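You operate a simulated robot arm through the tools that you are given. There is no shell and no other tool. Be economical: measure what you need, move in short steps, check, and stop when the job is done.

The job below is to be done with a simulated robot arm. You get a single attempt, and the scene is never put back.

JOB
Close the drawer marked leads. Fetch the small grey tray with blue grip and set it on the medium silver paper round with green tab. Turn the knob marked depth to 16. Take the blue pad with green band and leave it on the pane of the light box. Fetch the green tin with yellow band and set it on the green lime card marked two ply. Pull the door marked sweepings open. Any order will do. Set down upright: green tin with yellow band.

It is judged by the outcome, as a careful person would: the job done as asked, and still so three seconds after it is handed in. It fails if anything else is knocked over, pushed out of place, dropped, spilled or broken.

ROBOT AND FRAMES
A 6-joint arm with a two-finger gripper on a trunk, on a base that drives. Base frame: it is fixed to the floor where the robot stands at the start and does not move with it; the origin is under the middle of the robot, x ahead of it, y to its left, z up. Lengths are in mm, angles in rad, forces in N, time in s.
With the tool pointing down near the work surface it reaches from about 100 to 740 mm from the robot's upright axis, wherever it stands. Its first joint turns from -2.897 to 2.897 rad. Places, roughly: blue pad with green band (9x6x4 cm) [-300, -6800, 800]; door marked sweepings [300, -7300, 400]; drawer marked leads [600, 0, 500]; green tin with yellow band (8x8x10 cm) [-2400, -4800, 900]; knob marked depth [2700, -2700, 1300]; lime card marked two ply [-2500, -4500, 750]; medium silver paper round with gre (18x19x3 cm) [-2200, -600, 500]; pane of the light box (24x24 cm) [-740, -2660, 920]; small grey tray with blue grip (15x10x8 cm) [2300, -1400, 500]. Payload 2.45 kg.
The TCP is the grasp point between the finger pads, 20 mm short of the fingertips. In the tool frame z runs along the fingers and y along their closing line. Largest opening 140 mm; the body of the gripper starts 168 mm behind the TCP.
Orientation is that of the tool frame in the base frame, as a unit quaternion [x, y, z, w]. With the fingers straight down and closing along the base's y, the tool's x points along the base's -x, its y along +y and its z along -z.

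CONTROLS
- The arm moves only by the tool apply_moves. Its argument "rows" is a list that holds one entry, the list of rows, each a list of 7 numbers: the shift along the tool's x, y, z in mm, then the turn, a rotation vector about the tool's x, y, z in rad, then the closure, from 0 (fully open) to 1 (shut). In form: [[[x, y, z, rx, ry, rz, gripper], ...]]. A call has 1 to 12 rows; each row is the pose to reach, as a shift and turn from the pose commanded when the call began, along the tool's axes at that moment. A row lasts 0.2 s, in which the tool goes at most 50 mm and 0.15 rad; a call with a longer step from one row to the next is refused whole, and so is a gripper value outside its range. A pose out of reach is approached as far as the arm can. The call stops where the force on the tool passes 40 N (or 10 N more than at its start, if that is more) or the arm is blocked; 0.2 s more then pass. Each finger travels about 45 mm/s and halts on what it meets, pressing with about 44 N; the grip force reading is that of the motor and also rises with nothing between the fingers. The clock runs only during rows and for 0.2 s after the last one: add rows that repeat a pose to give the fingers time. It gives the time, the measured TCP pose, the force on the tool (base axes), the opening and the grip force at its end, in the units of the frame above (readings bear some noise), with the torque about the TCP (base axes, N m) and any sound that the robot's microphone picked up.
- Cameras (640 x 400 px; columns grow to the right, rows downward): "scene" is now at [64.9, 149.1, 1826]; the picture's right is [0.18, -0.98, 0.00], its down [-0.92, -0.17, -0.36] and it looks along [0.36, 0.06, -0.93] (base axes); focal length 272 px, centre (320, 200). "wrist" rides on the gripper at [78, 11, -209] in the tool frame; the picture's right is [-0.14, 0.99, 0.00], its down [-0.92, -0.13, -0.37] and it looks along [-0.37, -0.05, 0.93] (tool axes); focal length 280 px, centre (320, 200). There is no depth. A picture from a camera that has moved, and an enlarged one, comes with that camera's place and axes in the base frame and with its lens.
- grab_frame(camera): a new picture of that camera. No time passes.
- move_column(by): slides the trunk up (or, below 0, down) by that many mm; the arm and the scene camera ride with it, the base frame stays. It gives what a move gives, with no picture.
- drive_base(legs): drives the robot by 1 to 6 legs, each [ahead, left, turn to the left] in mm, mm and rad, along the robot's own axes; the way and the turn of a leg run together, so that a leg with both is an arc; at most 1500 mm and 3.142 rad a leg. The arm and the cameras ride along, it lands a little off, and it stops where it bumps. It gives what a move gives.
- aim_head(pan, tilt): turns the head with the scene camera to pan (to the left, within 2.496 rad either way) and tilt (down, from -0.506 to 1.204), counted from straight ahead of the robot. It gives what a move gives.
- inspect(camera, box): a new picture of the part [left, top, right, bottom] of that camera's present view, enlarged. No time passes.
- finish_job(): hands the job in; it is judged then, once.

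Go step by step. Nothing tells you exact positions but the pictures and the camera data: compare them with the known pose of the tool, close in by small moves and look again before you grip or let go. The budget is 165 turns and 120 pictures, counting those below and the enlarged ones. Unless the task says otherwise, let go and move clear before handing in, and close with one line.

The tools are called after "Call:" as a command line: name --argument value ..., lists and objects as JSON in quotes. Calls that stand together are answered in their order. apply_moves: Moves the arm, as the interface text tells. Its arguments: {"type":"object","properties":{"rows":{"type":"array","items":{"type":"array","items":{"type":"array","items":{"type":"number"}}}}},"required":["rows"]} The other tools are called the same way: move_column (by) slides the trunk up or down; drive_base (legs) drives the base; aim_head (pan, tilt) turns the head that bears the scene camera; grab_frame (camera) takes a picture; inspect (camera, box) takes an enlarged picture of a part of a camera's view; finish_job () hands the job in.

At the start:

```text
time: 0.0
eef_pos: [490.5, 54.7, 730.9]
ee_rot: [0.0, 1.0, 0.0, 0.001]
wrist_force: [-0.4, -0.6, -0.2]
moment: [-0.06, 0.02, 0.03]
finger_gap: 139.8
grasp_force: 0.1
trunk travel left (down, up): [-100.0, 130.0]
robot x, y, heading: [0.4, -0.2, 0.004]
head pan, tilt: [0.18, 1.201]
```

scene: 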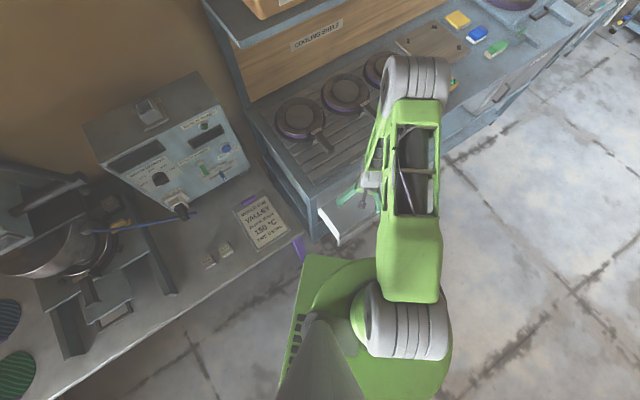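
wrist: 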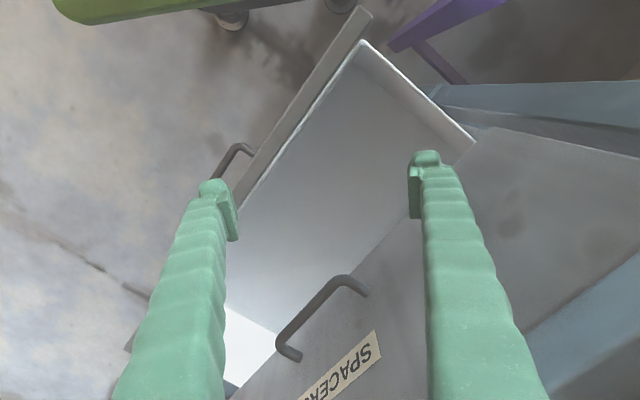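

I see an open drawer under the gripper, with a bench ahead. I'll look around with the head first to understand the room.

Call:
aim_head --pan 0 --tilt 0.6

Call:
grab_frame --camera "scene"

Call:
aim_head --pan -1.2 --tilt 0.4

Call:
grab_frame --camera "scene"

Call:
aim_head --pan -2.4 --tilt 0.4

Call:
grab_frame --camera "scene"

```text
time: 1.0
eef_pos: [490.6, 53.9, 730.7]
ee_rot: [-0.001, 1.0, 0.001, -0.001]
wrist_force: [0.0, 0.0, 0.9]
moment: [-0.01, -0.02, -0.03]
finger_gap: 139.9
grasp_force: 0.0
trunk travel left (down, up): [-100.0, 130.0]
robot x, y, heading: [-3.5, -3.3, 0.0]
head pan, tilt: [0.0, 0.6]
```

```text
117 pictures are left
camera scene: at [98.3, 139.1, 1870.5], right [0.0, -1.0, 0.0], down [-0.57, 0.0, -0.82], along [0.82, 0.0, -0.57], focal length 272 px, centre (320, 200)
```

scene: 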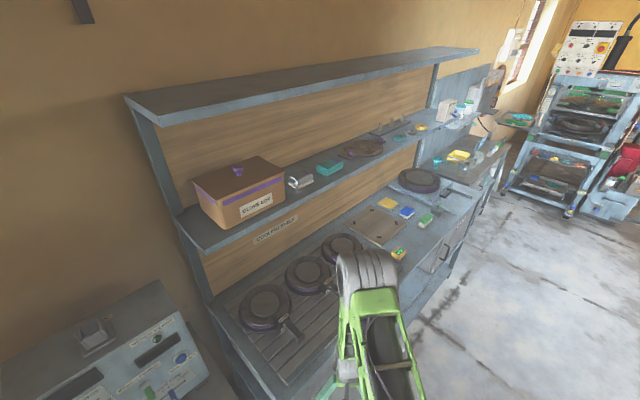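

```text
time: 2.4
eef_pos: [490.1, 53.5, 730.3]
ee_rot: [0.0, 1.0, 0.001, 0.0]
wrist_force: [0.2, -1.3, 0.6]
moment: [-0.03, 0.03, 0.01]
finger_gap: 139.9
grasp_force: 0.1
trunk travel left (down, up): [-100.0, 130.0]
robot x, y, heading: [-0.4, 0.3, -0.005]
head pan, tilt: [-1.201, 0.4]
```

```text
116 pictures are left
camera scene: at [43.5, 52.8, 1888.8], right [-0.93, -0.36, 0.0], down [-0.14, 0.36, -0.92], along [0.33, -0.86, -0.39], focal length 272 px, centre (320, 200)
```

scene: 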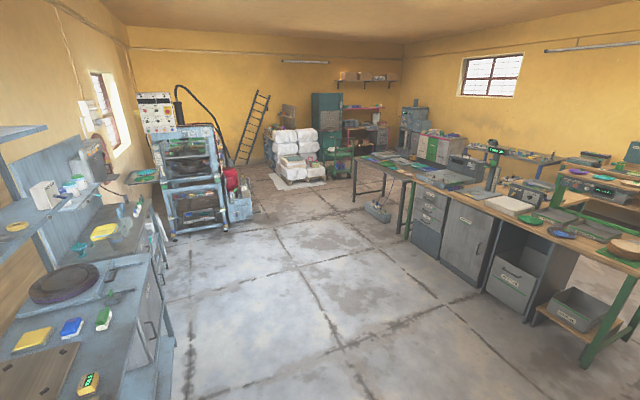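

```text
time: 3.8
eef_pos: [489.5, 55.0, 730.9]
ee_rot: [0.0, 1.0, 0.0, 0.001]
wrist_force: [0.2, 0.6, -0.1]
moment: [0.02, -0.03, -0.02]
finger_gap: 139.9
grasp_force: 0.1
trunk travel left (down, up): [-100.0, 130.0]
robot x, y, heading: [1.0, 2.7, 0.002]
head pan, tilt: [-2.4, 0.4]
```

```text
115 pictures are left
camera scene: at [-58.4, 76.5, 1888.8], right [-0.68, 0.74, 0.0], down [0.29, 0.26, -0.92], along [-0.68, -0.62, -0.39], focal length 272 px, centre (320, 200)
```

scene: 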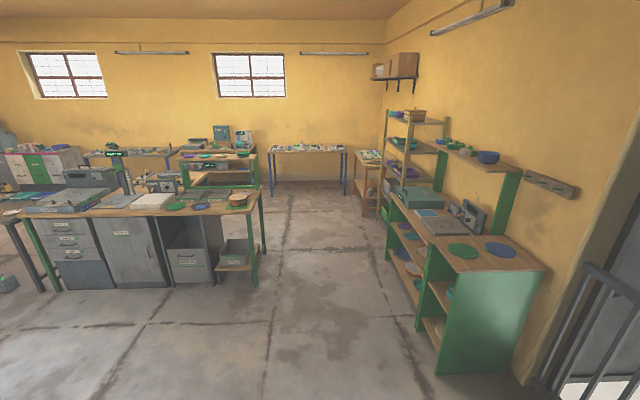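

The open drawer sits under the gripper, on a cabinet whose face runs diagonally, roughly facing (-x,-y). I'll back off a bit and look at it.

Call:
drive_base --legs '[[-350, -100, 0]]'

Call:
aim_head --pan 0.1 --tilt 0.95

Call:
grab_frame --camera "scene"

Call:
grab_frame --camera "wrist"

```text
time: 6.1
eef_pos: [143.0, -42.7, 730.5]
ee_rot: [-0.006, 1.0, 0.0, 0.0]
wrist_force: [-0.3, 0.4, 0.6]
moment: [0.03, -0.03, 0.02]
finger_gap: 140.1
grasp_force: 0.1
trunk travel left (down, up): [-100.0, 130.0]
robot x, y, heading: [-347.4, -102.4, 0.015]
head pan, tilt: [-2.4, 0.4]
```

```text
time: 8.4
eef_pos: [144.0, -42.8, 730.1]
ee_rot: [-0.007, 1.0, 0.0, 0.0]
wrist_force: [-0.7, 0.2, -0.9]
moment: [-0.03, 0.03, -0.01]
finger_gap: 140.0
grasp_force: 0.1
trunk travel left (down, up): [-100.0, 130.0]
robot x, y, heading: [-345.7, -104.9, 0.012]
head pan, tilt: [0.099, 0.949]
```

```text
114 pictures are left
camera scene: at [-265.5, 43.9, 1842.2], right [0.11, -0.99, 0.0], down [-0.81, -0.09, -0.58], along [0.58, 0.07, -0.81], focal length 272 px, centre (320, 200)
```

scene: 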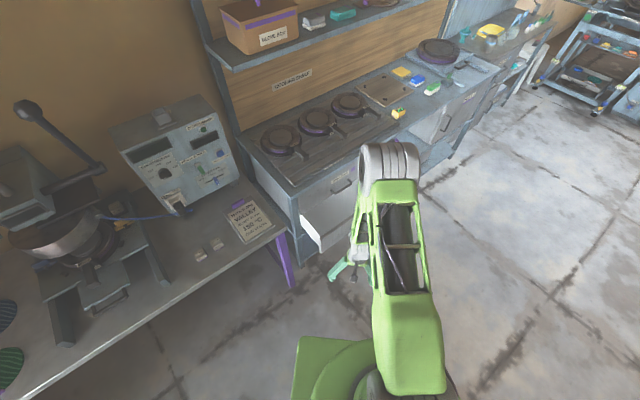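

```text
113 pictures are left
camera wrist: at [65.3, -32.1, 939.8], right [0.12, 0.99, 0.0], down [0.92, -0.12, 0.37], along [0.37, -0.05, -0.93], focal length 280 px, centre (320, 200)
```

wrist: 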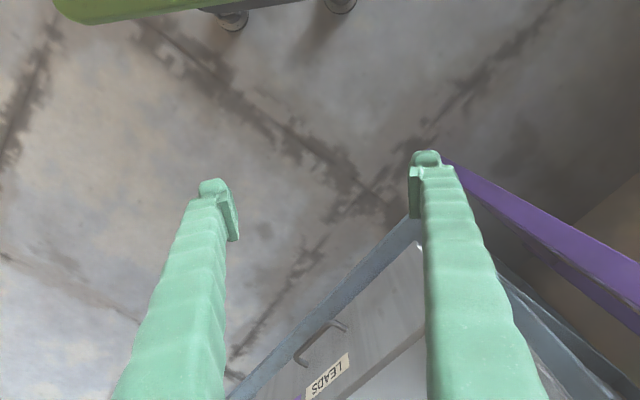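

LEADS is the open drawer, its handle around (487,-75,566), and it pushes in along roughly (0.7,0.7). I'll reposition so the robot faces it squarely.

Call:
drive_base --legs '[[443, -352, 0], [0, 0, 0.76]]'

Call:
aim_head --pan 0.0 --tilt 1.1

Call:
grab_frame --camera "scene"

Call:
grab_frame --camera "wrist"

```text
time: 14.1
eef_pos: [423.5, -64.3, 729.4]
ee_rot: [-0.38, 0.925, 0.0, 0.0]
wrist_force: [0.0, -0.3, -0.6]
moment: [-0.02, 0.01, 0.02]
finger_gap: 140.2
grasp_force: 0.1
trunk travel left (down, up): [-100.0, 130.0]
robot x, y, heading: [112.7, -447.6, 0.783]
head pan, tilt: [0.099, 0.949]
```

```text
time: 14.8
eef_pos: [422.3, -65.2, 731.6]
ee_rot: [-0.38, 0.925, 0.0, 0.001]
wrist_force: [-1.1, 0.3, -0.9]
moment: [0.0, 0.03, -0.03]
finger_gap: 139.7
grasp_force: 0.1
trunk travel left (down, up): [-100.0, 130.0]
robot x, y, heading: [113.9, -450.1, 0.778]
head pan, tilt: [0.0, 1.1]
```

```text
112 pictures are left
camera scene: at [66.4, -297.8, 1832.0], right [0.7, -0.71, 0.0], down [-0.63, -0.63, -0.45], along [0.32, 0.32, -0.89], focal length 272 px, centre (320, 200)
```

scene: 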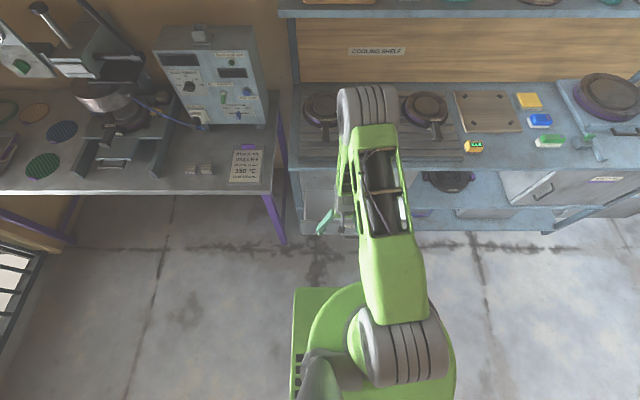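

```text
111 pictures are left
camera wrist: at [359.8, -111.1, 939.8], right [-0.6, 0.8, 0.0], down [0.74, 0.56, 0.37], along [0.3, 0.22, -0.93], focal length 280 px, centre (320, 200)
```

wrist: 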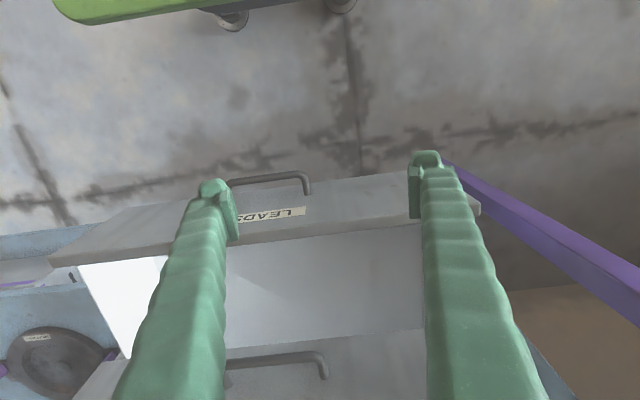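

The robot is square to the drawer; the LEADS handle is about 522 mm ahead, 22 mm right, z≈566. I'll back off 150 mm, close and tilt the fingers forward, and drop in front of it.

Call:
drive_base --legs '[[-150, 0, 0]]'

Call:
apply_moves --rows '[[[-10, -13, 23, 0, -0.14, 0, 0.3], [-20, -26, 46, 0, -0.28, 0, 0.6], [-30, -39, 69, 0, -0.42, 0, 1], [-40, -52, 92, 0, -0.56, 0, 1], [-50, -65, 115, 0, -0.7, 0, 1], [-60, -77, 140, 0, -0.84, 0, 1], [-60, -77, 140, 0, -0.84, 0, 1], [-60, -77, 140, 0, -0.84, 0, 1]]]'

Call:
grab_frame --camera "wrist"

Call:
grab_frame --camera "scene"

```text
time: 16.1
eef_pos: [316.3, -171.1, 732.2]
ee_rot: [-0.379, 0.925, 0.0, -0.001]
wrist_force: [-0.6, -1.1, 0.2]
moment: [0.05, -0.01, -0.01]
finger_gap: 140.0
grasp_force: 0.2
trunk travel left (down, up): [-100.0, 130.0]
robot x, y, heading: [5.9, -555.3, 0.779]
head pan, tilt: [0.0, 1.1]
```

```text
time: 17.9
eef_pos: [412.6, -184.1, 589.0]
ee_rot: [-0.347, 0.845, 0.155, 0.378]
wrist_force: [0.0, -0.5, -0.4]
moment: [0.02, 0.01, 0.01]
finger_gap: 0.1
grasp_force: 13.6
trunk travel left (down, up): [-100.0, 130.0]
robot x, y, heading: [4.8, -554.0, 0.783]
head pan, tilt: [0.0, 1.1]
```

```text
110 pictures are left
camera wrist: at [257.5, -323.0, 670.3], right [-0.63, 0.77, 0.1], down [0.33, 0.15, 0.93], along [0.7, 0.62, -0.35], focal length 280 px, centre (320, 200)
```

wrist: 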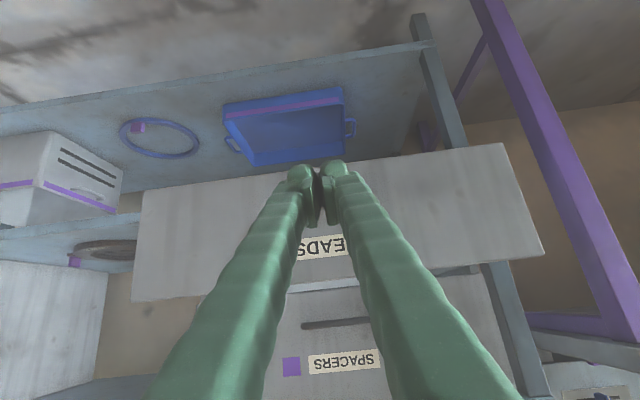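

```text
109 pictures are left
camera scene: at [-40.6, -403.7, 1832.0], right [0.7, -0.71, 0.0], down [-0.63, -0.63, -0.45], along [0.32, 0.32, -0.89], focal length 272 px, centre (320, 200)
```

scene: 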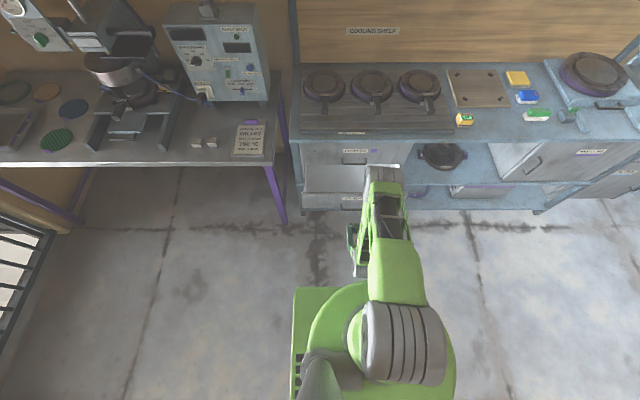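

The fingertips face the LEADS front, between label and handle. I'll push straight ahead in small steps.

Call:
apply_moves --rows '[[[-25.6, 0, 10.6, 0, 0, 0, 1], [-42.3, 0, 29.2, 0, 0, 0, 1], [-59, 0, 47.8, 0, 0, 0, 1], [-75.6, 0, 66.5, 0, 0, 0, 1], [-92.3, 0, 85.1, 0, 0, 0, 1], [-109, 0, 103.7, 0, 0, 0, 1], [-125.7, 0, 122.4, 0, 0, 0, 1], [-142.3, 0, 141, 0, 0, 0, 1], [-159, 0, 159.6, 0, 0, 0, 1]]]'

Call:
grab_frame --camera "wrist"

```text
time: 19.9
eef_pos: [572.1, -28.6, 603.9]
ee_rot: [-0.346, 0.845, 0.154, 0.377]
wrist_force: [0.0, -0.1, -0.8]
moment: [-0.02, -0.02, -0.01]
finger_gap: 0.3
grasp_force: 29.5
trunk travel left (down, up): [-100.0, 130.0]
robot x, y, heading: [7.4, -551.2, 0.775]
head pan, tilt: [0.0, 1.1]
```

```text
108 pictures are left
camera wrist: at [417.2, -166.0, 685.5], right [-0.63, 0.77, 0.1], down [0.33, 0.15, 0.93], along [0.7, 0.62, -0.35], focal length 280 px, centre (320, 200)
```

wrist: 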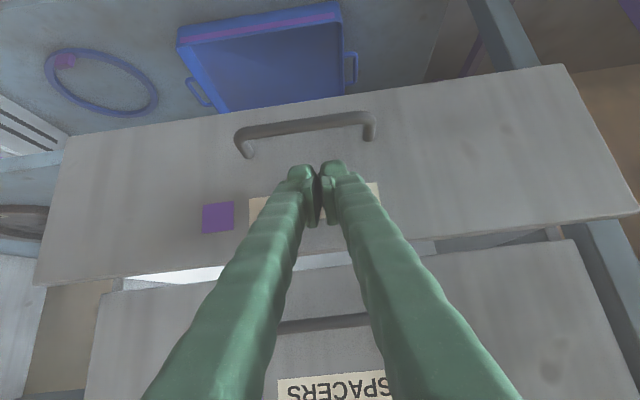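

No contact yet; the front is closely ahead, tips above the handle. I continue.

Call:
apply_moves --rows '[[[-13.3, 0, 15, 0, 0, 0, 1], [-26.7, 0, 29.8, 0, 0, 0, 1], [-40, 0, 44.7, 0, 0, 0, 1], [-53.4, 0, 59.6, 0, 0, 0, 1], [-66.7, 0, 74.5, 0, 0, 0, 1], [-80, 0, 89.4, 0, 0, 0, 1], [-93.4, 0, 104.3, 0, 0, 0, 1]]]'

Call:
grab_frame --camera "wrist"

```text
time: 21.1
eef_pos: [635.2, 32.6, 591.1]
ee_rot: [-0.348, 0.849, 0.151, 0.368]
wrist_force: [-5.8, -5.7, -1.1]
moment: [0.01, -0.04, 0.04]
finger_gap: 6.0
grasp_force: 29.6
trunk travel left (down, up): [-100.0, 130.0]
robot x, y, heading: [7.1, -556.9, 0.781]
head pan, tilt: [0.0, 1.1]
stopped in row 6: the force on the tool passed its limit at 86 N (the readings are from after the stop); the commanded pose is now the measured one
```

```text
107 pictures are left
camera wrist: at [480.0, -103.5, 677.3], right [-0.63, 0.77, 0.1], down [0.35, 0.16, 0.92], along [0.7, 0.62, -0.37], focal length 280 px, centre (320, 200)
```

wrist: 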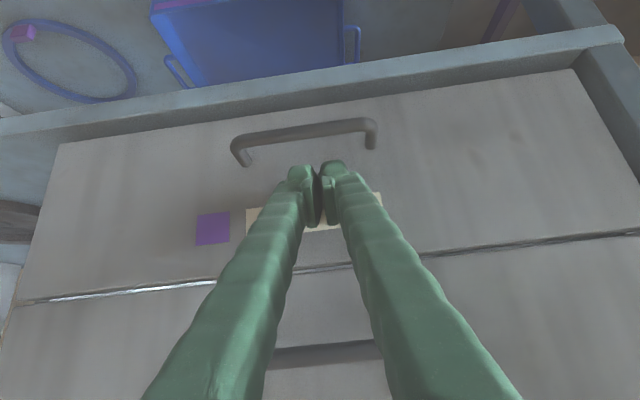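

It looks flush with the SPACERS drawer. I'll give one more gentle nudge to confirm it is at its stop, then back away.

Call:
apply_moves --rows '[[[-2.7, 0, 3, 0, 0, 0, 1], [-5.3, 0, 6, 0, 0, 0, 1], [-8, 0, 9, 0, 0, 0, 1]]]'

Call:
apply_moves --rows '[[[20, 0, -22, 0, 0, 0, 1], [46, 0, -52, 0, 0, 0, 1], [75, 0, -85, 0, 0, 0, 1], [100, 0, -110, 0, 0, 0, 1]]]'

Call:
grab_frame --camera "wrist"

```text
time: 21.7
eef_pos: [634.9, 33.2, 588.0]
ee_rot: [-0.349, 0.85, 0.15, 0.364]
wrist_force: [-6.1, -5.9, 4.1]
moment: [0.04, -0.01, 0.01]
finger_gap: 6.1
grasp_force: 28.8
trunk travel left (down, up): [-100.0, 130.0]
robot x, y, heading: [6.9, -553.7, 0.779]
head pan, tilt: [0.0, 1.1]
stopped in row 2: the force on the tool passed its limit at 45 N (the readings are from after the stop); the commanded pose is now the measured one
```

```text
time: 22.7
eef_pos: [527.8, -69.0, 592.5]
ee_rot: [-0.348, 0.85, 0.15, 0.366]
wrist_force: [0.0, -0.3, 0.3]
moment: [-0.01, 0.0, -0.02]
finger_gap: 0.2
grasp_force: 29.5
trunk travel left (down, up): [-100.0, 130.0]
robot x, y, heading: [7.1, -552.5, 0.777]
head pan, tilt: [0.0, 1.1]
```

```text
106 pictures are left
camera wrist: at [374.2, -206.1, 679.2], right [-0.63, 0.77, 0.1], down [0.35, 0.17, 0.92], along [0.7, 0.61, -0.37], focal length 280 px, centre (320, 200)
```

wrist: 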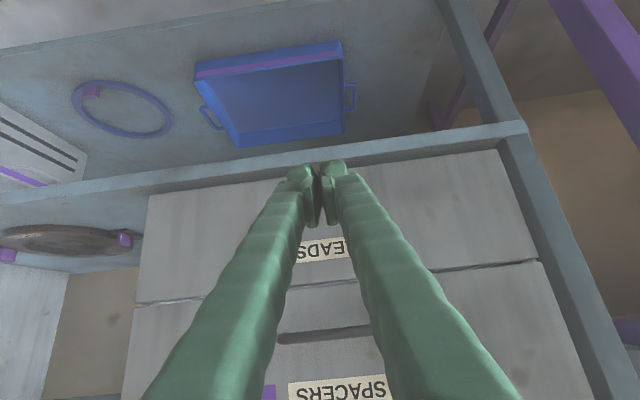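

The LEADS drawer is closed. Now I fold the arm back upright, turn, and drive along the bench toward the rack with the knob.

Call:
apply_moves --rows '[[[25, 0, -40, 0, 0.14, 0, 1], [50, 0, -80, 0, 0.28, 0, 1], [70, 0, -120, 0, 0.42, 0, 1], [90, 0, -160, 0, 0.56, 0, 1], [110, 0, -200, 0, 0.7, 0, 1], [120, 0, -240, 0, 0.82, 0, 1], [120, 0, -260, 0, 0.82, 0, 0.8]]]'

Call:
drive_base --legs '[[0, 0, -1.56], [1400, 0, 0]]'

Call:
aim_head --pan 0.0 --tilt 0.4

Call:
grab_frame --camera "scene"

Call:
aim_head --pan 0.9 --tilt 0.6

Call:
grab_frame --camera "scene"

```text
time: 24.3
eef_pos: [332.6, -258.1, 683.3]
ee_rot: [-0.38, 0.925, -0.002, -0.004]
wrist_force: [-0.4, -0.2, 0.0]
moment: [0.01, -0.02, 0.03]
finger_gap: 27.9
grasp_force: 0.1
trunk travel left (down, up): [-100.0, 130.0]
robot x, y, heading: [3.8, -555.3, 0.778]
head pan, tilt: [0.0, 1.1]
```

```text
time: 35.1
eef_pos: [1267.8, -1897.1, 683.5]
ee_rot: [0.397, 0.918, 0.002, -0.003]
wrist_force: [-0.5, 0.4, -0.1]
moment: [-0.01, 0.01, 0.03]
finger_gap: 28.1
grasp_force: 0.1
trunk travel left (down, up): [-100.0, 130.0]
robot x, y, heading: [978.4, -1561.1, -0.817]
head pan, tilt: [0.0, 1.1]
```

```text
time: 36.1
eef_pos: [1267.3, -1897.1, 682.3]
ee_rot: [0.397, 0.918, 0.001, -0.002]
wrist_force: [0.0, 0.2, 0.6]
moment: [-0.02, -0.01, -0.02]
finger_gap: 28.0
grasp_force: 0.1
trunk travel left (down, up): [-100.0, 130.0]
robot x, y, heading: [980.2, -1561.2, -0.813]
head pan, tilt: [0.0, 0.4]
```

```text
105 pictures are left
camera scene: at [1152.2, -1540.8, 1888.7], right [-0.73, -0.68, 0.0], down [-0.27, 0.28, -0.92], along [0.63, -0.67, -0.39], focal length 272 px, centre (320, 200)
```

scene: 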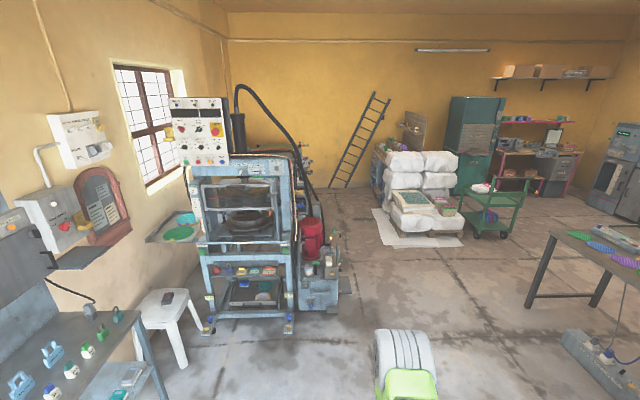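

```text
time: 37.4
eef_pos: [1267.3, -1897.0, 683.0]
ee_rot: [0.397, 0.918, 0.002, -0.003]
wrist_force: [-0.3, 0.4, 0.4]
moment: [-0.03, 0.01, 0.0]
finger_gap: 28.2
grasp_force: 0.0
trunk travel left (down, up): [-100.0, 130.0]
robot x, y, heading: [978.5, -1559.2, -0.819]
head pan, tilt: [0.901, 0.6]
```

```text
104 pictures are left
camera scene: at [1176.9, -1466.0, 1870.6], right [0.08, -1.0, 0.0], down [-0.56, -0.05, -0.83], along [0.82, 0.07, -0.56], focal length 272 px, centre (320, 200)
```

scene: 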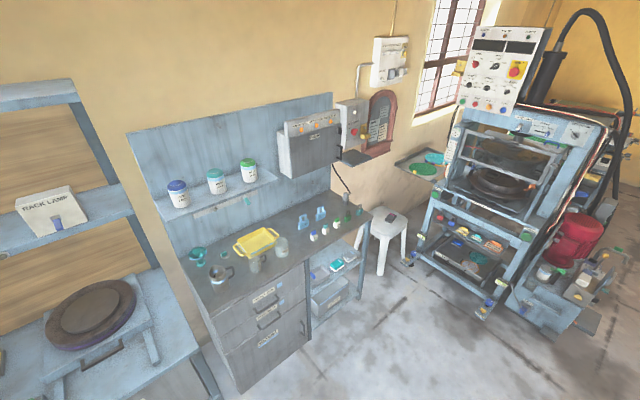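

The knob projects to about (570,140) here: the dial on the press's upper beam. I'll inspect it and also look for the grey tray under the nearer bench.

Call:
inspect --camera "scene" --box '[450, 90, 620, 196]'

Call:
inspect --camera "scene" --box '[270, 190, 440, 310]'

```text
3.76 times, centred on (535, 143) of scene
camera zoom: at [1176.9, -1466.0, 1870.6], right [0.08, -1.0, 0.0], down [-0.56, -0.05, -0.83], along [0.82, 0.07, -0.56], focal length 1025 px, centre (-489, 415)
```

zoom: 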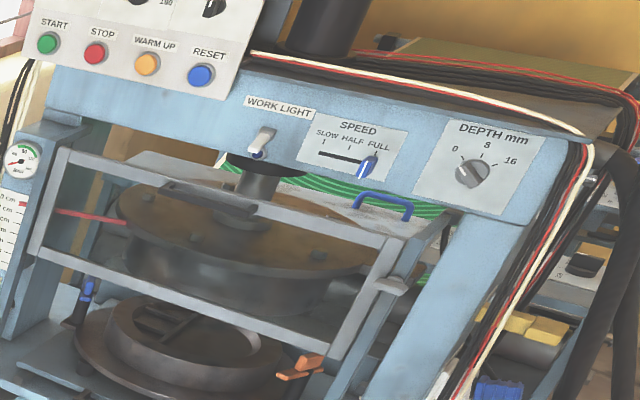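

```text
3.33 times, centred on (355, 250) of scene
camera zoom: at [1176.9, -1466.0, 1870.6], right [0.08, -1.0, 0.0], down [-0.56, -0.05, -0.83], along [0.82, 0.07, -0.56], focal length 908 px, centre (203, 33)
```

zoom: 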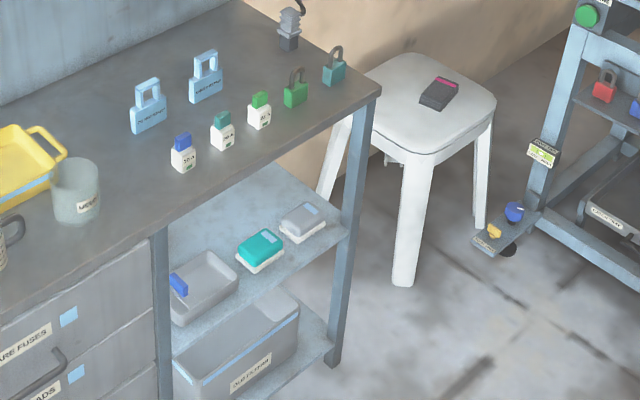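

The DEPTH dial (0–8–16) is on the upper beam of the press, and the grey tray with blue grip sits on the bench's middle shelf. I go to the knob first.

Call:
drive_base --legs '[[0, 0, 0.032], [1000, 380, 0]]'

Call:
move_column --by 130

Call:
aim_head --pan 0.0 --tilt 0.5

Call:
grab_frame --camera "scene"

```text
time: 43.2
eef_pos: [2261.2, -2315.7, 682.2]
ee_rot: [0.375, 0.927, 0.001, -0.003]
wrist_force: [0.1, 1.0, -0.2]
moment: [-0.02, 0.0, -0.01]
finger_gap: 28.1
grasp_force: 0.0
trunk travel left (down, up): [-100.0, 130.0]
robot x, y, heading: [1958.1, -1992.0, -0.771]
head pan, tilt: [0.901, 0.6]
```

```text
time: 44.8
eef_pos: [2262.3, -2314.6, 812.5]
ee_rot: [0.375, 0.927, 0.001, -0.004]
wrist_force: [-0.6, -0.2, -0.4]
moment: [0.02, 0.01, -0.04]
finger_gap: 28.0
grasp_force: 0.0
trunk travel left (down, up): [-230.0, 0.0]
robot x, y, heading: [1954.6, -1993.8, -0.768]
head pan, tilt: [0.901, 0.6]
```

```text
time: 46.0
eef_pos: [2262.3, -2315.4, 813.1]
ee_rot: [0.375, 0.927, 0.001, -0.003]
wrist_force: [-0.2, 0.4, -0.8]
moment: [0.01, 0.0, 0.01]
finger_gap: 28.1
grasp_force: 0.1
trunk travel left (down, up): [-230.0, 0.0]
robot x, y, heading: [1959.4, -1994.9, -0.768]
head pan, tilt: [0.0, 0.499]
```

```text
101 pictures are left
camera scene: at [2127.6, -1964.3, 2009.7], right [-0.7, -0.72, 0.0], down [-0.34, 0.33, -0.88], along [0.63, -0.61, -0.48], focal length 272 px, centre (320, 200)
```

scene: 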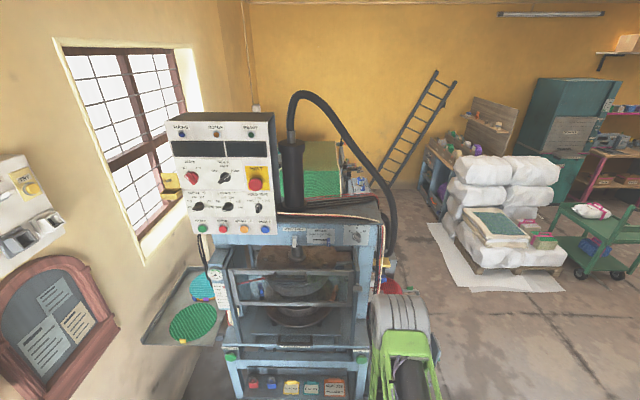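

Call:
inspect --camera "scene" --box '[240, 210, 400, 310]'

```text
4.00 times, centred on (320, 260) of scene
camera zoom: at [2127.6, -1964.3, 2009.7], right [-0.7, -0.72, 0.0], down [-0.34, 0.33, -0.88], along [0.63, -0.61, -0.48], focal length 1089 px, centre (320, -40)
```

zoom: 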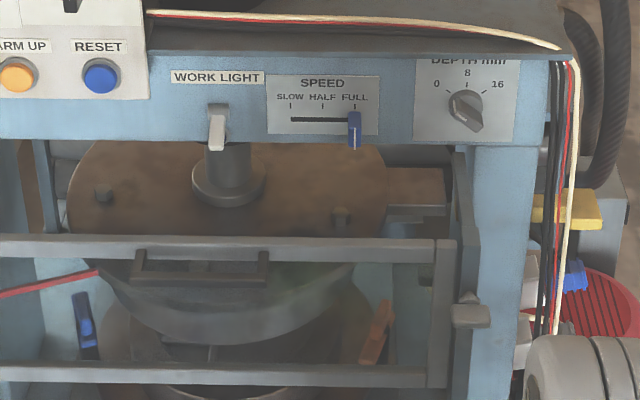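

The knob triangulates to about (2690,-2722,1328), 1030 mm dead ahead. I'll raise the arm with the tool pointing forward and look at the knob with the wrist camera.

Call:
apply_moves --rows '[[[-10, 0, -43, 0, -0.131, 0, 0.7], [-20, 0, -86, 0, -0.262, 0, 0.6], [-30, 0, -129, 0, -0.393, 0, 0.5], [-40, 0, -172, 0, -0.524, 0, 0.5], [-50, 0, -215, 0, -0.655, 0, 0.5], [-60, 0, -258, 0, -0.785, 0, 0.5], [-70, 0, -301, 0, -0.916, 0, 0.5], [-80, 0, -344, 0, -1.047, 0, 0.5], [-90, 0, -387, 0, -1.178, 0, 0.5], [-100, 0, -430, 0, -1.309, 0, 0.5], [-110, 0, -473, 0, -1.44, 0, 0.5], [-120, 0, -514, 0, -1.571, 0, 0.5]]]'

Call:
grab_frame --camera "wrist"

```text
time: 48.6
eef_pos: [2399.5, -2486.2, 1281.1]
ee_rot: [0.265, 0.656, -0.265, 0.655]
wrist_force: [-0.2, -0.3, -0.8]
moment: [0.0, 0.01, -0.02]
finger_gap: 70.1
grasp_force: 0.0
out of reach, approached as far as the arm can: row 4, 5, 6, 7, 8, 9, 10, 11, 12
trunk travel left (down, up): [-230.0, 0.0]
robot x, y, heading: [1956.3, -1991.5, -0.767]
head pan, tilt: [0.0, 0.499]
```

```text
99 pictures are left
camera wrist: at [2257.0, -2332.5, 1205.6], right [0.69, 0.71, 0.14], down [-0.35, 0.16, 0.92], along [0.63, -0.68, 0.36], focal length 280 px, centre (320, 200)
```

wrist: 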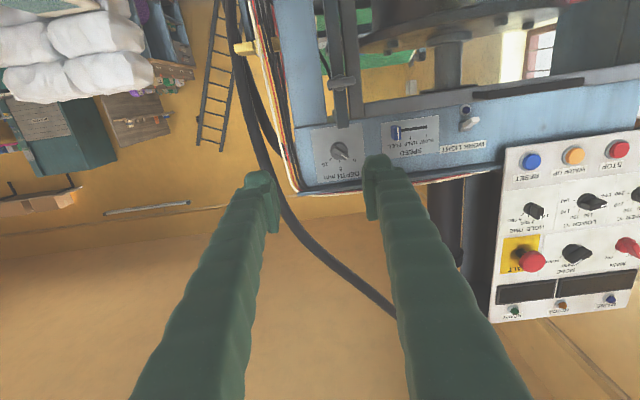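

Call:
inspect --camera "wrist" --box '[290, 110, 390, 200]'

Call:
apply_moves --rows '[[[-15, -10, 10, 0, 0, 0, 0.5], [-30, -10, 10, 0, 0, 0, 0.5], [-49, -10, 10, 0, 0, 0, 0.5]]]'

```text
4.44 times, centred on (340, 155) of wrist
camera zoom: at [2257.0, -2332.5, 1205.6], right [0.69, 0.71, 0.14], down [-0.35, 0.16, 0.92], along [0.63, -0.68, 0.36], focal length 1246 px, centre (231, 400)
```

zoom: 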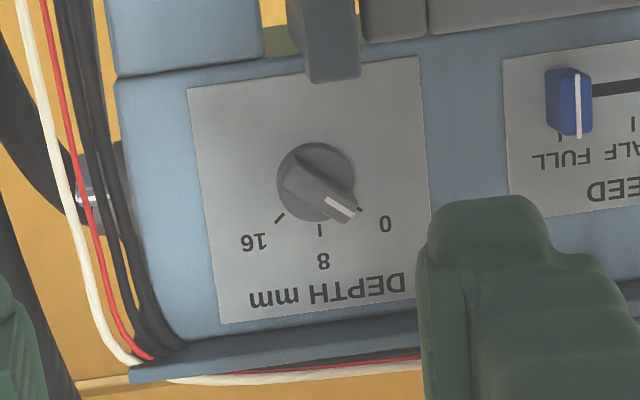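

```text
time: 49.4
eef_pos: [2404.8, -2505.2, 1326.9]
ee_rot: [0.267, 0.658, -0.264, 0.653]
wrist_force: [-0.1, 0.4, 0.5]
moment: [0.01, 0.01, -0.01]
finger_gap: 69.9
grasp_force: 0.1
out of reach, approached as far as the arm can: row 2, 3
trunk travel left (down, up): [-230.0, 0.0]
robot x, y, heading: [1957.5, -1995.3, -0.772]
head pan, tilt: [0.0, 0.499]
```

The pointer stands at 0; 16 is about 103° clockwise. I'll drive nearer, then align the gripper with the knob's bar (tool turned -0.9 rad).

Call:
drive_base --legs '[[215, 43, 0]]'

Call:
apply_moves --rows '[[[0, 0, 0, 0, 0, -0.15, 0.6], [0, 0, 0, 0, 0, -0.3, 0.68], [0, 0, 0, 0, 0, -0.45, 0.7], [0, 0, 0, 0, 0, -0.6, 0.7], [0, 0, 0, 0, 0, -0.75, 0.7], [0, 0, 0, 0, 0, -0.9, 0.7], [0, 0, 0, 0, 0, -0.9, 0.7]]]'

Call:
grab_frame --camera "wrist"

```text
time: 51.1
eef_pos: [2587.5, -2622.0, 1326.1]
ee_rot: [0.266, 0.658, -0.264, 0.653]
wrist_force: [0.6, 0.3, -0.5]
moment: [-0.03, 0.01, 0.01]
finger_gap: 70.1
grasp_force: 0.1
trunk travel left (down, up): [-230.0, 0.0]
robot x, y, heading: [2137.4, -2109.6, -0.771]
head pan, tilt: [0.0, 0.499]
```

```text
time: 52.7
eef_pos: [2587.2, -2620.9, 1326.1]
ee_rot: [-0.048, 0.708, -0.522, 0.473]
wrist_force: [1.2, -0.1, 0.5]
moment: [-0.03, 0.02, 0.01]
finger_gap: 42.2
grasp_force: 0.0
trunk travel left (down, up): [-230.0, 0.0]
robot x, y, heading: [2136.7, -2108.0, -0.771]
head pan, tilt: [0.0, 0.499]
```

```text
97 pictures are left
camera wrist: at [2397.7, -2514.1, 1271.0], right [0.5, 0.52, -0.69], down [0.18, 0.72, 0.67], along [0.85, -0.46, 0.26], focal length 280 px, centre (320, 200)
```

wrist: 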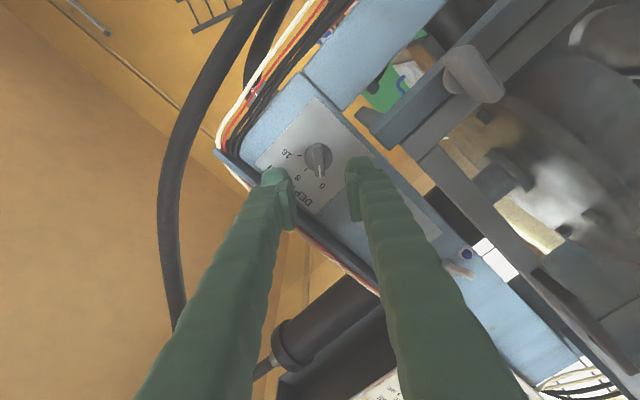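

The gripper axis points right at the knob, aligned with its bar. I advance 85 mm and check.

Call:
apply_moves --rows '[[[0, 0, 20, 0, 0, 0, 0.7], [0, 0, 40, 0, 0, 0, 0.7], [0, 0, 60, 0, 0, 0, 0.7], [0, 0, 85, 0, 0, 0, 0.7]]]'

Call:
inspect --camera "wrist" --box '[220, 80, 420, 205]'

```text
time: 53.7
eef_pos: [2647.7, -2679.0, 1325.3]
ee_rot: [-0.048, 0.708, -0.521, 0.474]
wrist_force: [-0.3, 0.1, 0.1]
moment: [0.01, 0.0, 0.03]
finger_gap: 42.2
grasp_force: 0.0
trunk travel left (down, up): [-230.0, 0.0]
robot x, y, heading: [2137.6, -2109.4, -0.771]
head pan, tilt: [0.0, 0.499]
```

```text
3.20 times, centred on (320, 142) of wrist
camera zoom: at [2459.0, -2572.1, 1271.0], right [0.5, 0.52, -0.69], down [0.18, 0.71, 0.68], along [0.85, -0.46, 0.26], focal length 897 px, centre (320, 384)
```

zoom: 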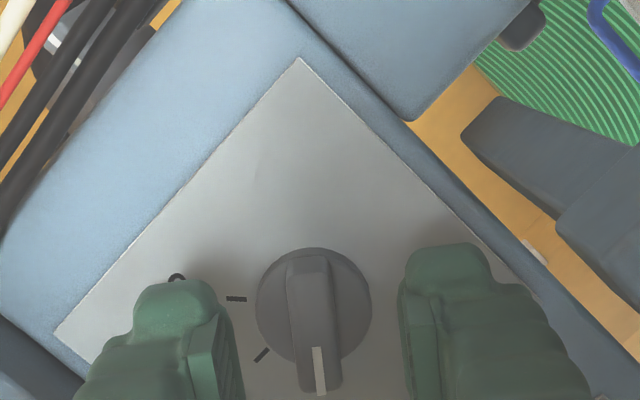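

The bar is centred and aligned between the pads. I ease in and grip.

Call:
apply_moves --rows '[[[0, 0, 10, 0, 0, 0, 0.7], [0, 0, 18, 0, 0, 0, 0.7], [0, 0, 24, 0, 0, 0, 0.7], [0, 0, 29, 0, 0, 0, 0.7]]]'

Call:
inspect --camera "wrist" --box '[220, 80, 420, 205]'

```text
time: 54.7
eef_pos: [2668.2, -2698.6, 1325.2]
ee_rot: [-0.048, 0.708, -0.521, 0.474]
wrist_force: [-0.1, 0.3, 0.1]
moment: [-0.01, 0.01, -0.02]
finger_gap: 41.7
grasp_force: 0.0
trunk travel left (down, up): [-230.0, 0.0]
robot x, y, heading: [2136.1, -2105.4, -0.768]
head pan, tilt: [0.0, 0.499]
```

```text
3.20 times, centred on (320, 142) of wrist
camera zoom: at [2479.1, -2591.7, 1270.7], right [0.5, 0.52, -0.69], down [0.18, 0.71, 0.68], along [0.85, -0.46, 0.26], focal length 897 px, centre (320, 384)
```

zoom: 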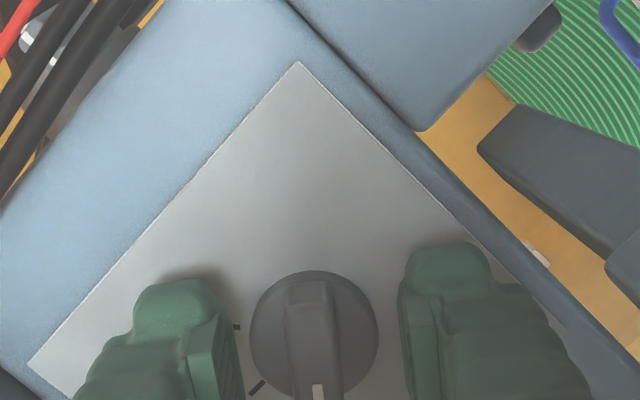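

Call:
apply_moves --rows '[[[0, 0, 0, 0, 0, 0, 0.85], [0, 0, 0, 0, 0, 0, 1], [0, 0, 0, 0, 0, 0, 1], [0, 0, 0, 0, 0, 0, 1]]]'

Call:
inspect --camera "wrist" --box '[220, 80, 420, 205]'

```text
time: 55.7
eef_pos: [2667.7, -2698.5, 1327.0]
ee_rot: [-0.046, 0.707, -0.522, 0.474]
wrist_force: [0.9, -5.6, 7.7]
moment: [0.54, -0.48, -0.16]
finger_gap: 12.4
grasp_force: 39.2
trunk travel left (down, up): [-230.0, 0.0]
robot x, y, heading: [2136.5, -2110.4, -0.769]
head pan, tilt: [0.0, 0.499]
```

```text
3.20 times, centred on (320, 142) of wrist
camera zoom: at [2478.8, -2592.4, 1271.3], right [0.5, 0.52, -0.69], down [0.18, 0.72, 0.67], along [0.85, -0.46, 0.26], focal length 897 px, centre (320, 384)
```

zoom: 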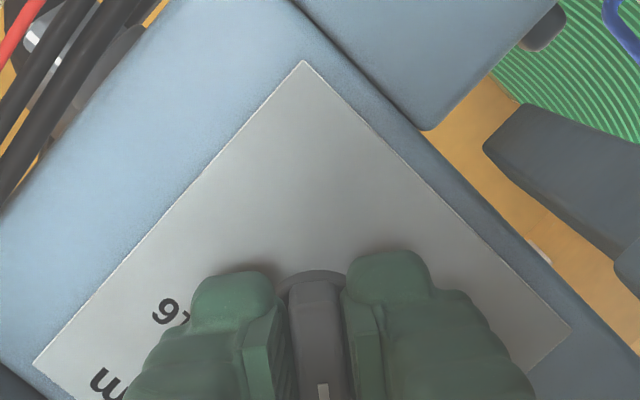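

The bar is gripped (12 mm). I rotate clockwise about 1.78 rad.

Call:
apply_moves --rows '[[[0, 0, 0, 0, 0, 0.15, 1], [0, 0, 0, 0, 0, 0.3, 1], [0, 0, 0, 0, 0, 0.45, 1], [0, 0, 0, 0, 0, 0.6, 1], [0, 0, 0, 0, 0, 0.75, 1], [0, 0, 0, 0, 0, 0.9, 1], [0, 0, 0, 0, 0, 1.05, 1], [0, 0, 0, 0, 0, 1.2, 1], [0, 0, 0, 0, 0, 1.35, 1], [0, 0, 0, 0, 0, 1.5, 1], [0, 0, 0, 0, 0, 1.64, 1], [0, 0, 0, 0, 0, 1.78, 1]]]'

Call:
inspect --camera "wrist" --box '[220, 80, 420, 205]'

Call:
inspect --camera "scene" --box '[200, 280, 400, 400]'

```text
time: 58.3
eef_pos: [2668.5, -2696.3, 1327.3]
ee_rot: [0.52, 0.482, 0.041, 0.704]
wrist_force: [0.8, 4.1, 11.8]
moment: [-0.55, 0.0, -0.33]
finger_gap: 11.9
grasp_force: 38.6
trunk travel left (down, up): [-230.0, 0.0]
robot x, y, heading: [2135.1, -2110.3, -0.768]
head pan, tilt: [0.0, 0.499]
```

```text
3.20 times, centred on (320, 142) of wrist
camera zoom: at [2564.7, -2503.5, 1287.0], right [0.37, 0.37, 0.85], down [-0.81, -0.32, 0.49], along [0.45, -0.87, 0.19], focal length 897 px, centre (320, 384)
```

zoom: 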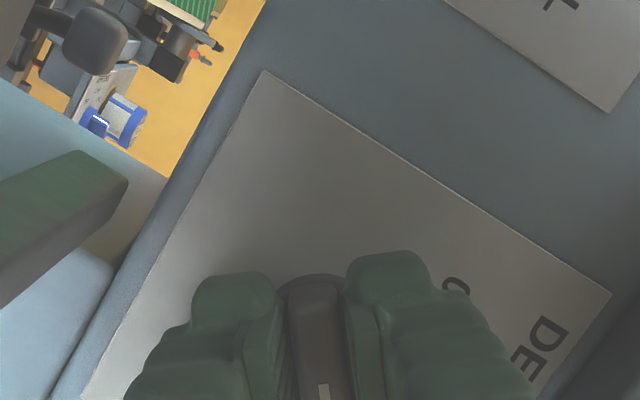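

```text
3.20 times, centred on (300, 340) of scene
camera zoom: at [2306.5, -2077.4, 2009.8], right [-0.69, -0.72, 0.0], down [-0.34, 0.33, -0.88], along [0.63, -0.61, -0.48], focal length 871 px, centre (384, -248)
```

zoom: 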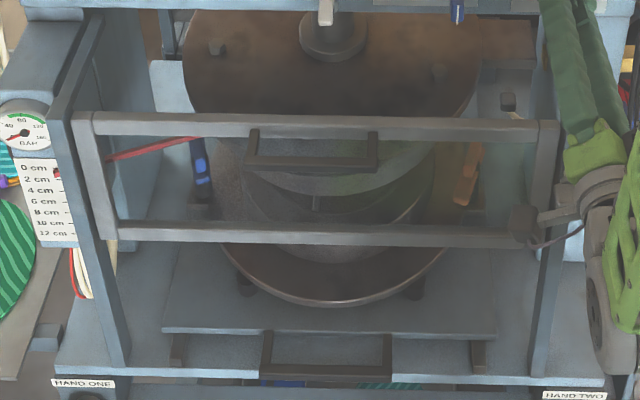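

Knob turned with the grip. I open, back off, and read the dial.

Call:
apply_moves --rows '[[[0, 0, 0, 0, 0, 0, 0.85], [0, 0, 0, 0, 0, 0, 0.7], [0, 0, 0, 0, 0, 0, 0.7], [0, 0, -25, 0, 0, 0, 0.7], [0, 0, -60, 0, 0, 0, 0.7], [0, 0, -100, 0, 0, 0, 0.7]]]'

Call:
inspect --camera "wrist" --box '[220, 80, 420, 205]'

```text
time: 59.7
eef_pos: [2597.8, -2629.5, 1325.6]
ee_rot: [0.521, 0.482, 0.039, 0.703]
wrist_force: [-0.5, 0.4, -0.2]
moment: [0.03, -0.01, 0.0]
finger_gap: 41.9
grasp_force: 0.0
trunk travel left (down, up): [-230.0, 0.0]
robot x, y, heading: [2140.1, -2109.5, -0.768]
head pan, tilt: [0.0, 0.499]
```

```text
3.20 times, centred on (320, 142) of wrist
camera zoom: at [2493.7, -2434.9, 1286.5], right [0.37, 0.37, 0.85], down [-0.81, -0.32, 0.49], along [0.45, -0.87, 0.19], focal length 897 px, centre (320, 384)
```

zoom: 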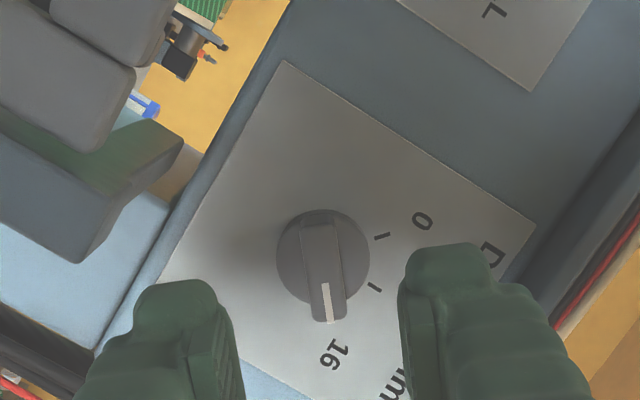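

Call:
inspect --camera "wrist" --box '[295, 135, 355, 195]'

Call:
inspect --camera "scene" --box '[310, 230, 400, 290]'

```text
6.67 times, centred on (325, 165) of wrist
camera zoom: at [2493.7, -2434.9, 1286.5], right [0.37, 0.37, 0.85], down [-0.81, -0.32, 0.49], along [0.45, -0.87, 0.19], focal length 1869 px, centre (287, 433)
```

zoom: 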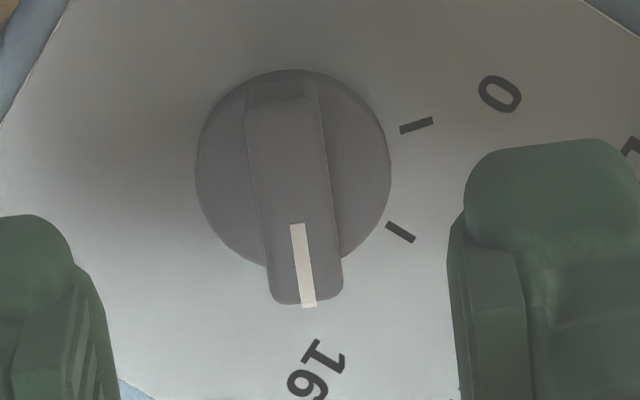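

```text
6.67 times, centred on (355, 260) of scene
camera zoom: at [2306.8, -2078.7, 2009.7], right [-0.69, -0.72, 0.0], down [-0.34, 0.33, -0.88], along [0.63, -0.61, -0.48], focal length 1815 px, centre (87, -200)
```

zoom: 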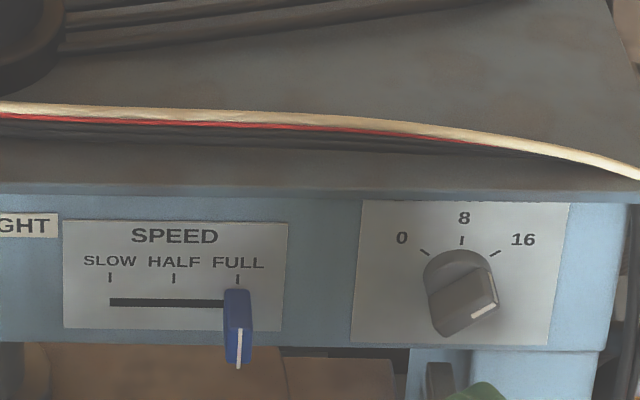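

The pointer lies on the 16 mark. Next: back away, fold the arm, and go face the bench with the grey tray.

Call:
drive_base --legs '[[-390, -120, 0]]'

Call:
apply_moves --rows '[[[0, 0, 0, 0, 0, -0.15, 0.7], [0, 0, 0, 0, 0, -0.3, 0.7], [0, 0, 0, 0, 0, -0.45, 0.7], [0, 0, 0, 0, 0, -0.6, 0.7], [0, 0, 0, 0, 0, -0.75, 0.7], [0, 0, 0, 0, 0, -0.88, 0.7]]]'

Call:
apply_moves --rows '[[[40, 0, -15, 0, 0.131, 0, 0.7], [80, 0, -30, 0, 0.262, 0, 0.7], [120, 0, -45, 0, 0.393, 0, 0.7], [160, 0, -60, 0, 0.524, 0, 0.7], [200, 0, -80, 0, 0.655, 0, 0.7], [240, 0, -100, 0, 0.785, 0, 0.7], [280, 0, -120, 0, 0.916, 0, 0.7], [320, 0, -140, 0, 1.047, 0, 0.7], [360, 0, -160, 0, 1.178, 0, 0.7], [400, 0, -180, 0, 1.309, 0, 0.7], [440, 0, -200, 0, 1.44, 0, 0.7], [480, 0, -220, 0, 1.571, 0, 0.7]]]'

Call:
drive_base --legs '[[0, 0, 1.55]]'

Call:
aim_head --pan 0.0 --tilt 0.9

Call:
grab_frame --camera "scene"

```text
time: 62.2
eef_pos: [2229.1, -2447.1, 1326.2]
ee_rot: [0.521, 0.481, 0.038, 0.704]
wrist_force: [0.5, 0.1, 0.2]
moment: [0.03, 0.01, -0.02]
finger_gap: 41.6
grasp_force: 0.1
trunk travel left (down, up): [-230.0, 0.0]
robot x, y, heading: [1768.7, -1927.1, -0.775]
head pan, tilt: [0.0, 0.499]
```

```text
time: 63.6
eef_pos: [2228.6, -2447.4, 1326.2]
ee_rot: [0.267, 0.657, -0.267, 0.653]
wrist_force: [1.1, -0.3, -0.5]
moment: [0.02, 0.01, 0.01]
finger_gap: 41.9
grasp_force: 0.0
trunk travel left (down, up): [-230.0, 0.0]
robot x, y, heading: [1765.1, -1923.9, -0.768]
head pan, tilt: [0.0, 0.499]
```

```text
time: 66.2
eef_pos: [2068.3, -2291.9, 847.3]
ee_rot: [0.377, 0.926, 0.001, -0.005]
wrist_force: [-0.4, 0.7, 0.0]
moment: [0.03, 0.0, -0.03]
finger_gap: 41.9
grasp_force: 0.0
out of reach, approached as far as the arm can: row 2, 3
trunk travel left (down, up): [-230.0, 0.0]
robot x, y, heading: [1767.8, -1926.0, -0.77]
head pan, tilt: [0.0, 0.499]
```

```text
time: 70.3
eef_pos: [2151.1, -1645.9, 849.0]
ee_rot: [-0.366, 0.931, -0.002, -0.004]
wrist_force: [0.2, 0.0, 0.4]
moment: [-0.01, 0.0, 0.03]
finger_gap: 41.9
grasp_force: 0.0
trunk travel left (down, up): [-230.0, 0.0]
robot x, y, heading: [1772.7, -1923.3, 0.748]
head pan, tilt: [0.0, 0.499]
```

```text
time: 71.2
eef_pos: [2150.6, -1645.5, 848.2]
ee_rot: [-0.366, 0.931, -0.001, -0.004]
wrist_force: [0.1, -0.3, -0.7]
moment: [0.0, -0.03, 0.0]
finger_gap: 42.0
grasp_force: 0.1
trunk travel left (down, up): [-230.0, 0.0]
robot x, y, heading: [1771.7, -1927.6, 0.75]
head pan, tilt: [0.0, 0.901]
```

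```text
88 pictures are left
camera scene: at [1737.1, -1764.8, 1975.9], right [0.68, -0.73, 0.0], down [-0.57, -0.53, -0.62], along [0.46, 0.42, -0.78], focal length 272 px, centre (320, 200)
```

scene: 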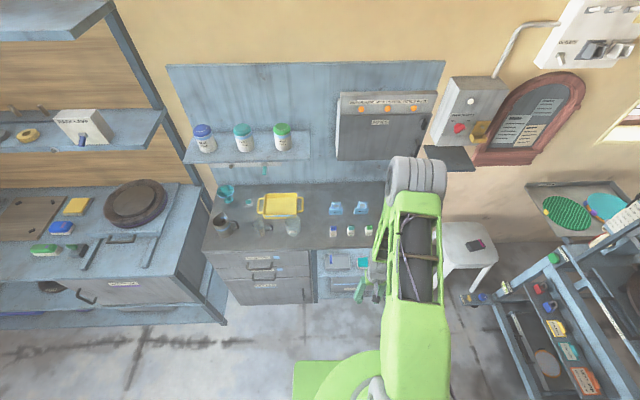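

The arm hides the tray; I lower the trunk and tilt the tool forward to look at the shelf with the wrist camera.

Call:
move_column --by -200

Call:
apply_moves --rows '[[[0, 5, 0, 0, -0.14, 0, 0.5], [0, 15, 0, 0, -0.28, 0, 0.4], [0, 25, 0, 0, -0.42, 0, 0.3], [0, 35, 0, 0, -0.56, 0, 0.3], [0, 45, 0, 0, -0.7, 0, 0.3], [0, 55, 0, 0, -0.84, 0, 0.3], [0, 65, 0, 0, -0.98, 0, 0.3], [0, 77, 0, 0, -1.12, 0, 0.3], [0, 77, 0, 0, -1.26, 0, 0.3]]]'

Call:
grab_frame --camera "wrist"

```text
time: 73.4
eef_pos: [2151.4, -1647.2, 648.8]
ee_rot: [-0.365, 0.931, -0.001, -0.004]
wrist_force: [0.0, -0.5, -0.5]
moment: [0.0, 0.01, 0.0]
finger_gap: 41.9
grasp_force: 0.1
trunk travel left (down, up): [-30.0, 200.0]
robot x, y, heading: [1770.7, -1921.1, 0.748]
head pan, tilt: [0.0, 0.901]
```

```text
time: 75.6
eef_pos: [2100.5, -1533.0, 652.1]
ee_rot: [-0.272, 0.735, 0.24, 0.572]
wrist_force: [-1.1, -0.1, -0.3]
moment: [0.02, -0.01, -0.06]
finger_gap: 97.9
grasp_force: 0.1
out of reach, approached as far as the arm can: row 9
trunk travel left (down, up): [-30.0, 200.0]
robot x, y, heading: [1768.2, -1926.1, 0.746]
head pan, tilt: [0.0, 0.901]
stopped in row 9: the arm was blocked; the commanded pose is now the measured one
```

```text
87 pictures are left
camera wrist: at [1928.3, -1672.3, 624.9], right [-0.64, 0.75, 0.18], down [0.01, -0.22, 0.97], along [0.77, 0.63, 0.14], focal length 280 px, centre (320, 200)
```

wrist: 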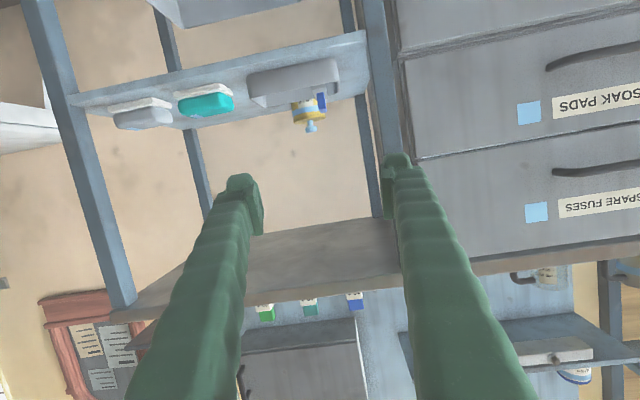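

Call:
inspect --camera "wrist" --box '[180, 30, 400, 168]'

```text
2.90 times, centred on (290, 99) of wrist
camera zoom: at [1928.3, -1672.3, 624.9], right [-0.64, 0.75, 0.18], down [0.01, -0.22, 0.97], along [0.77, 0.63, 0.14], focal length 813 px, centre (407, 493)
```

zoom: 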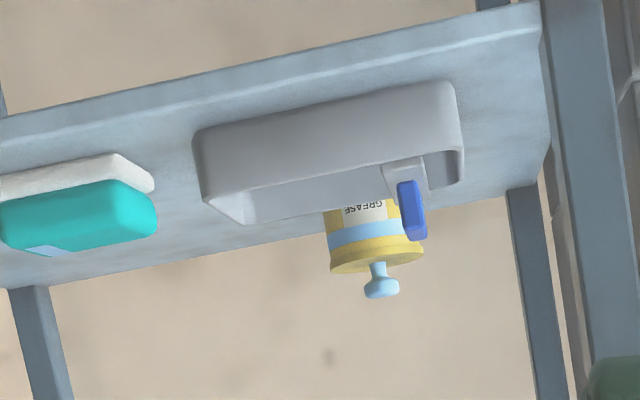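

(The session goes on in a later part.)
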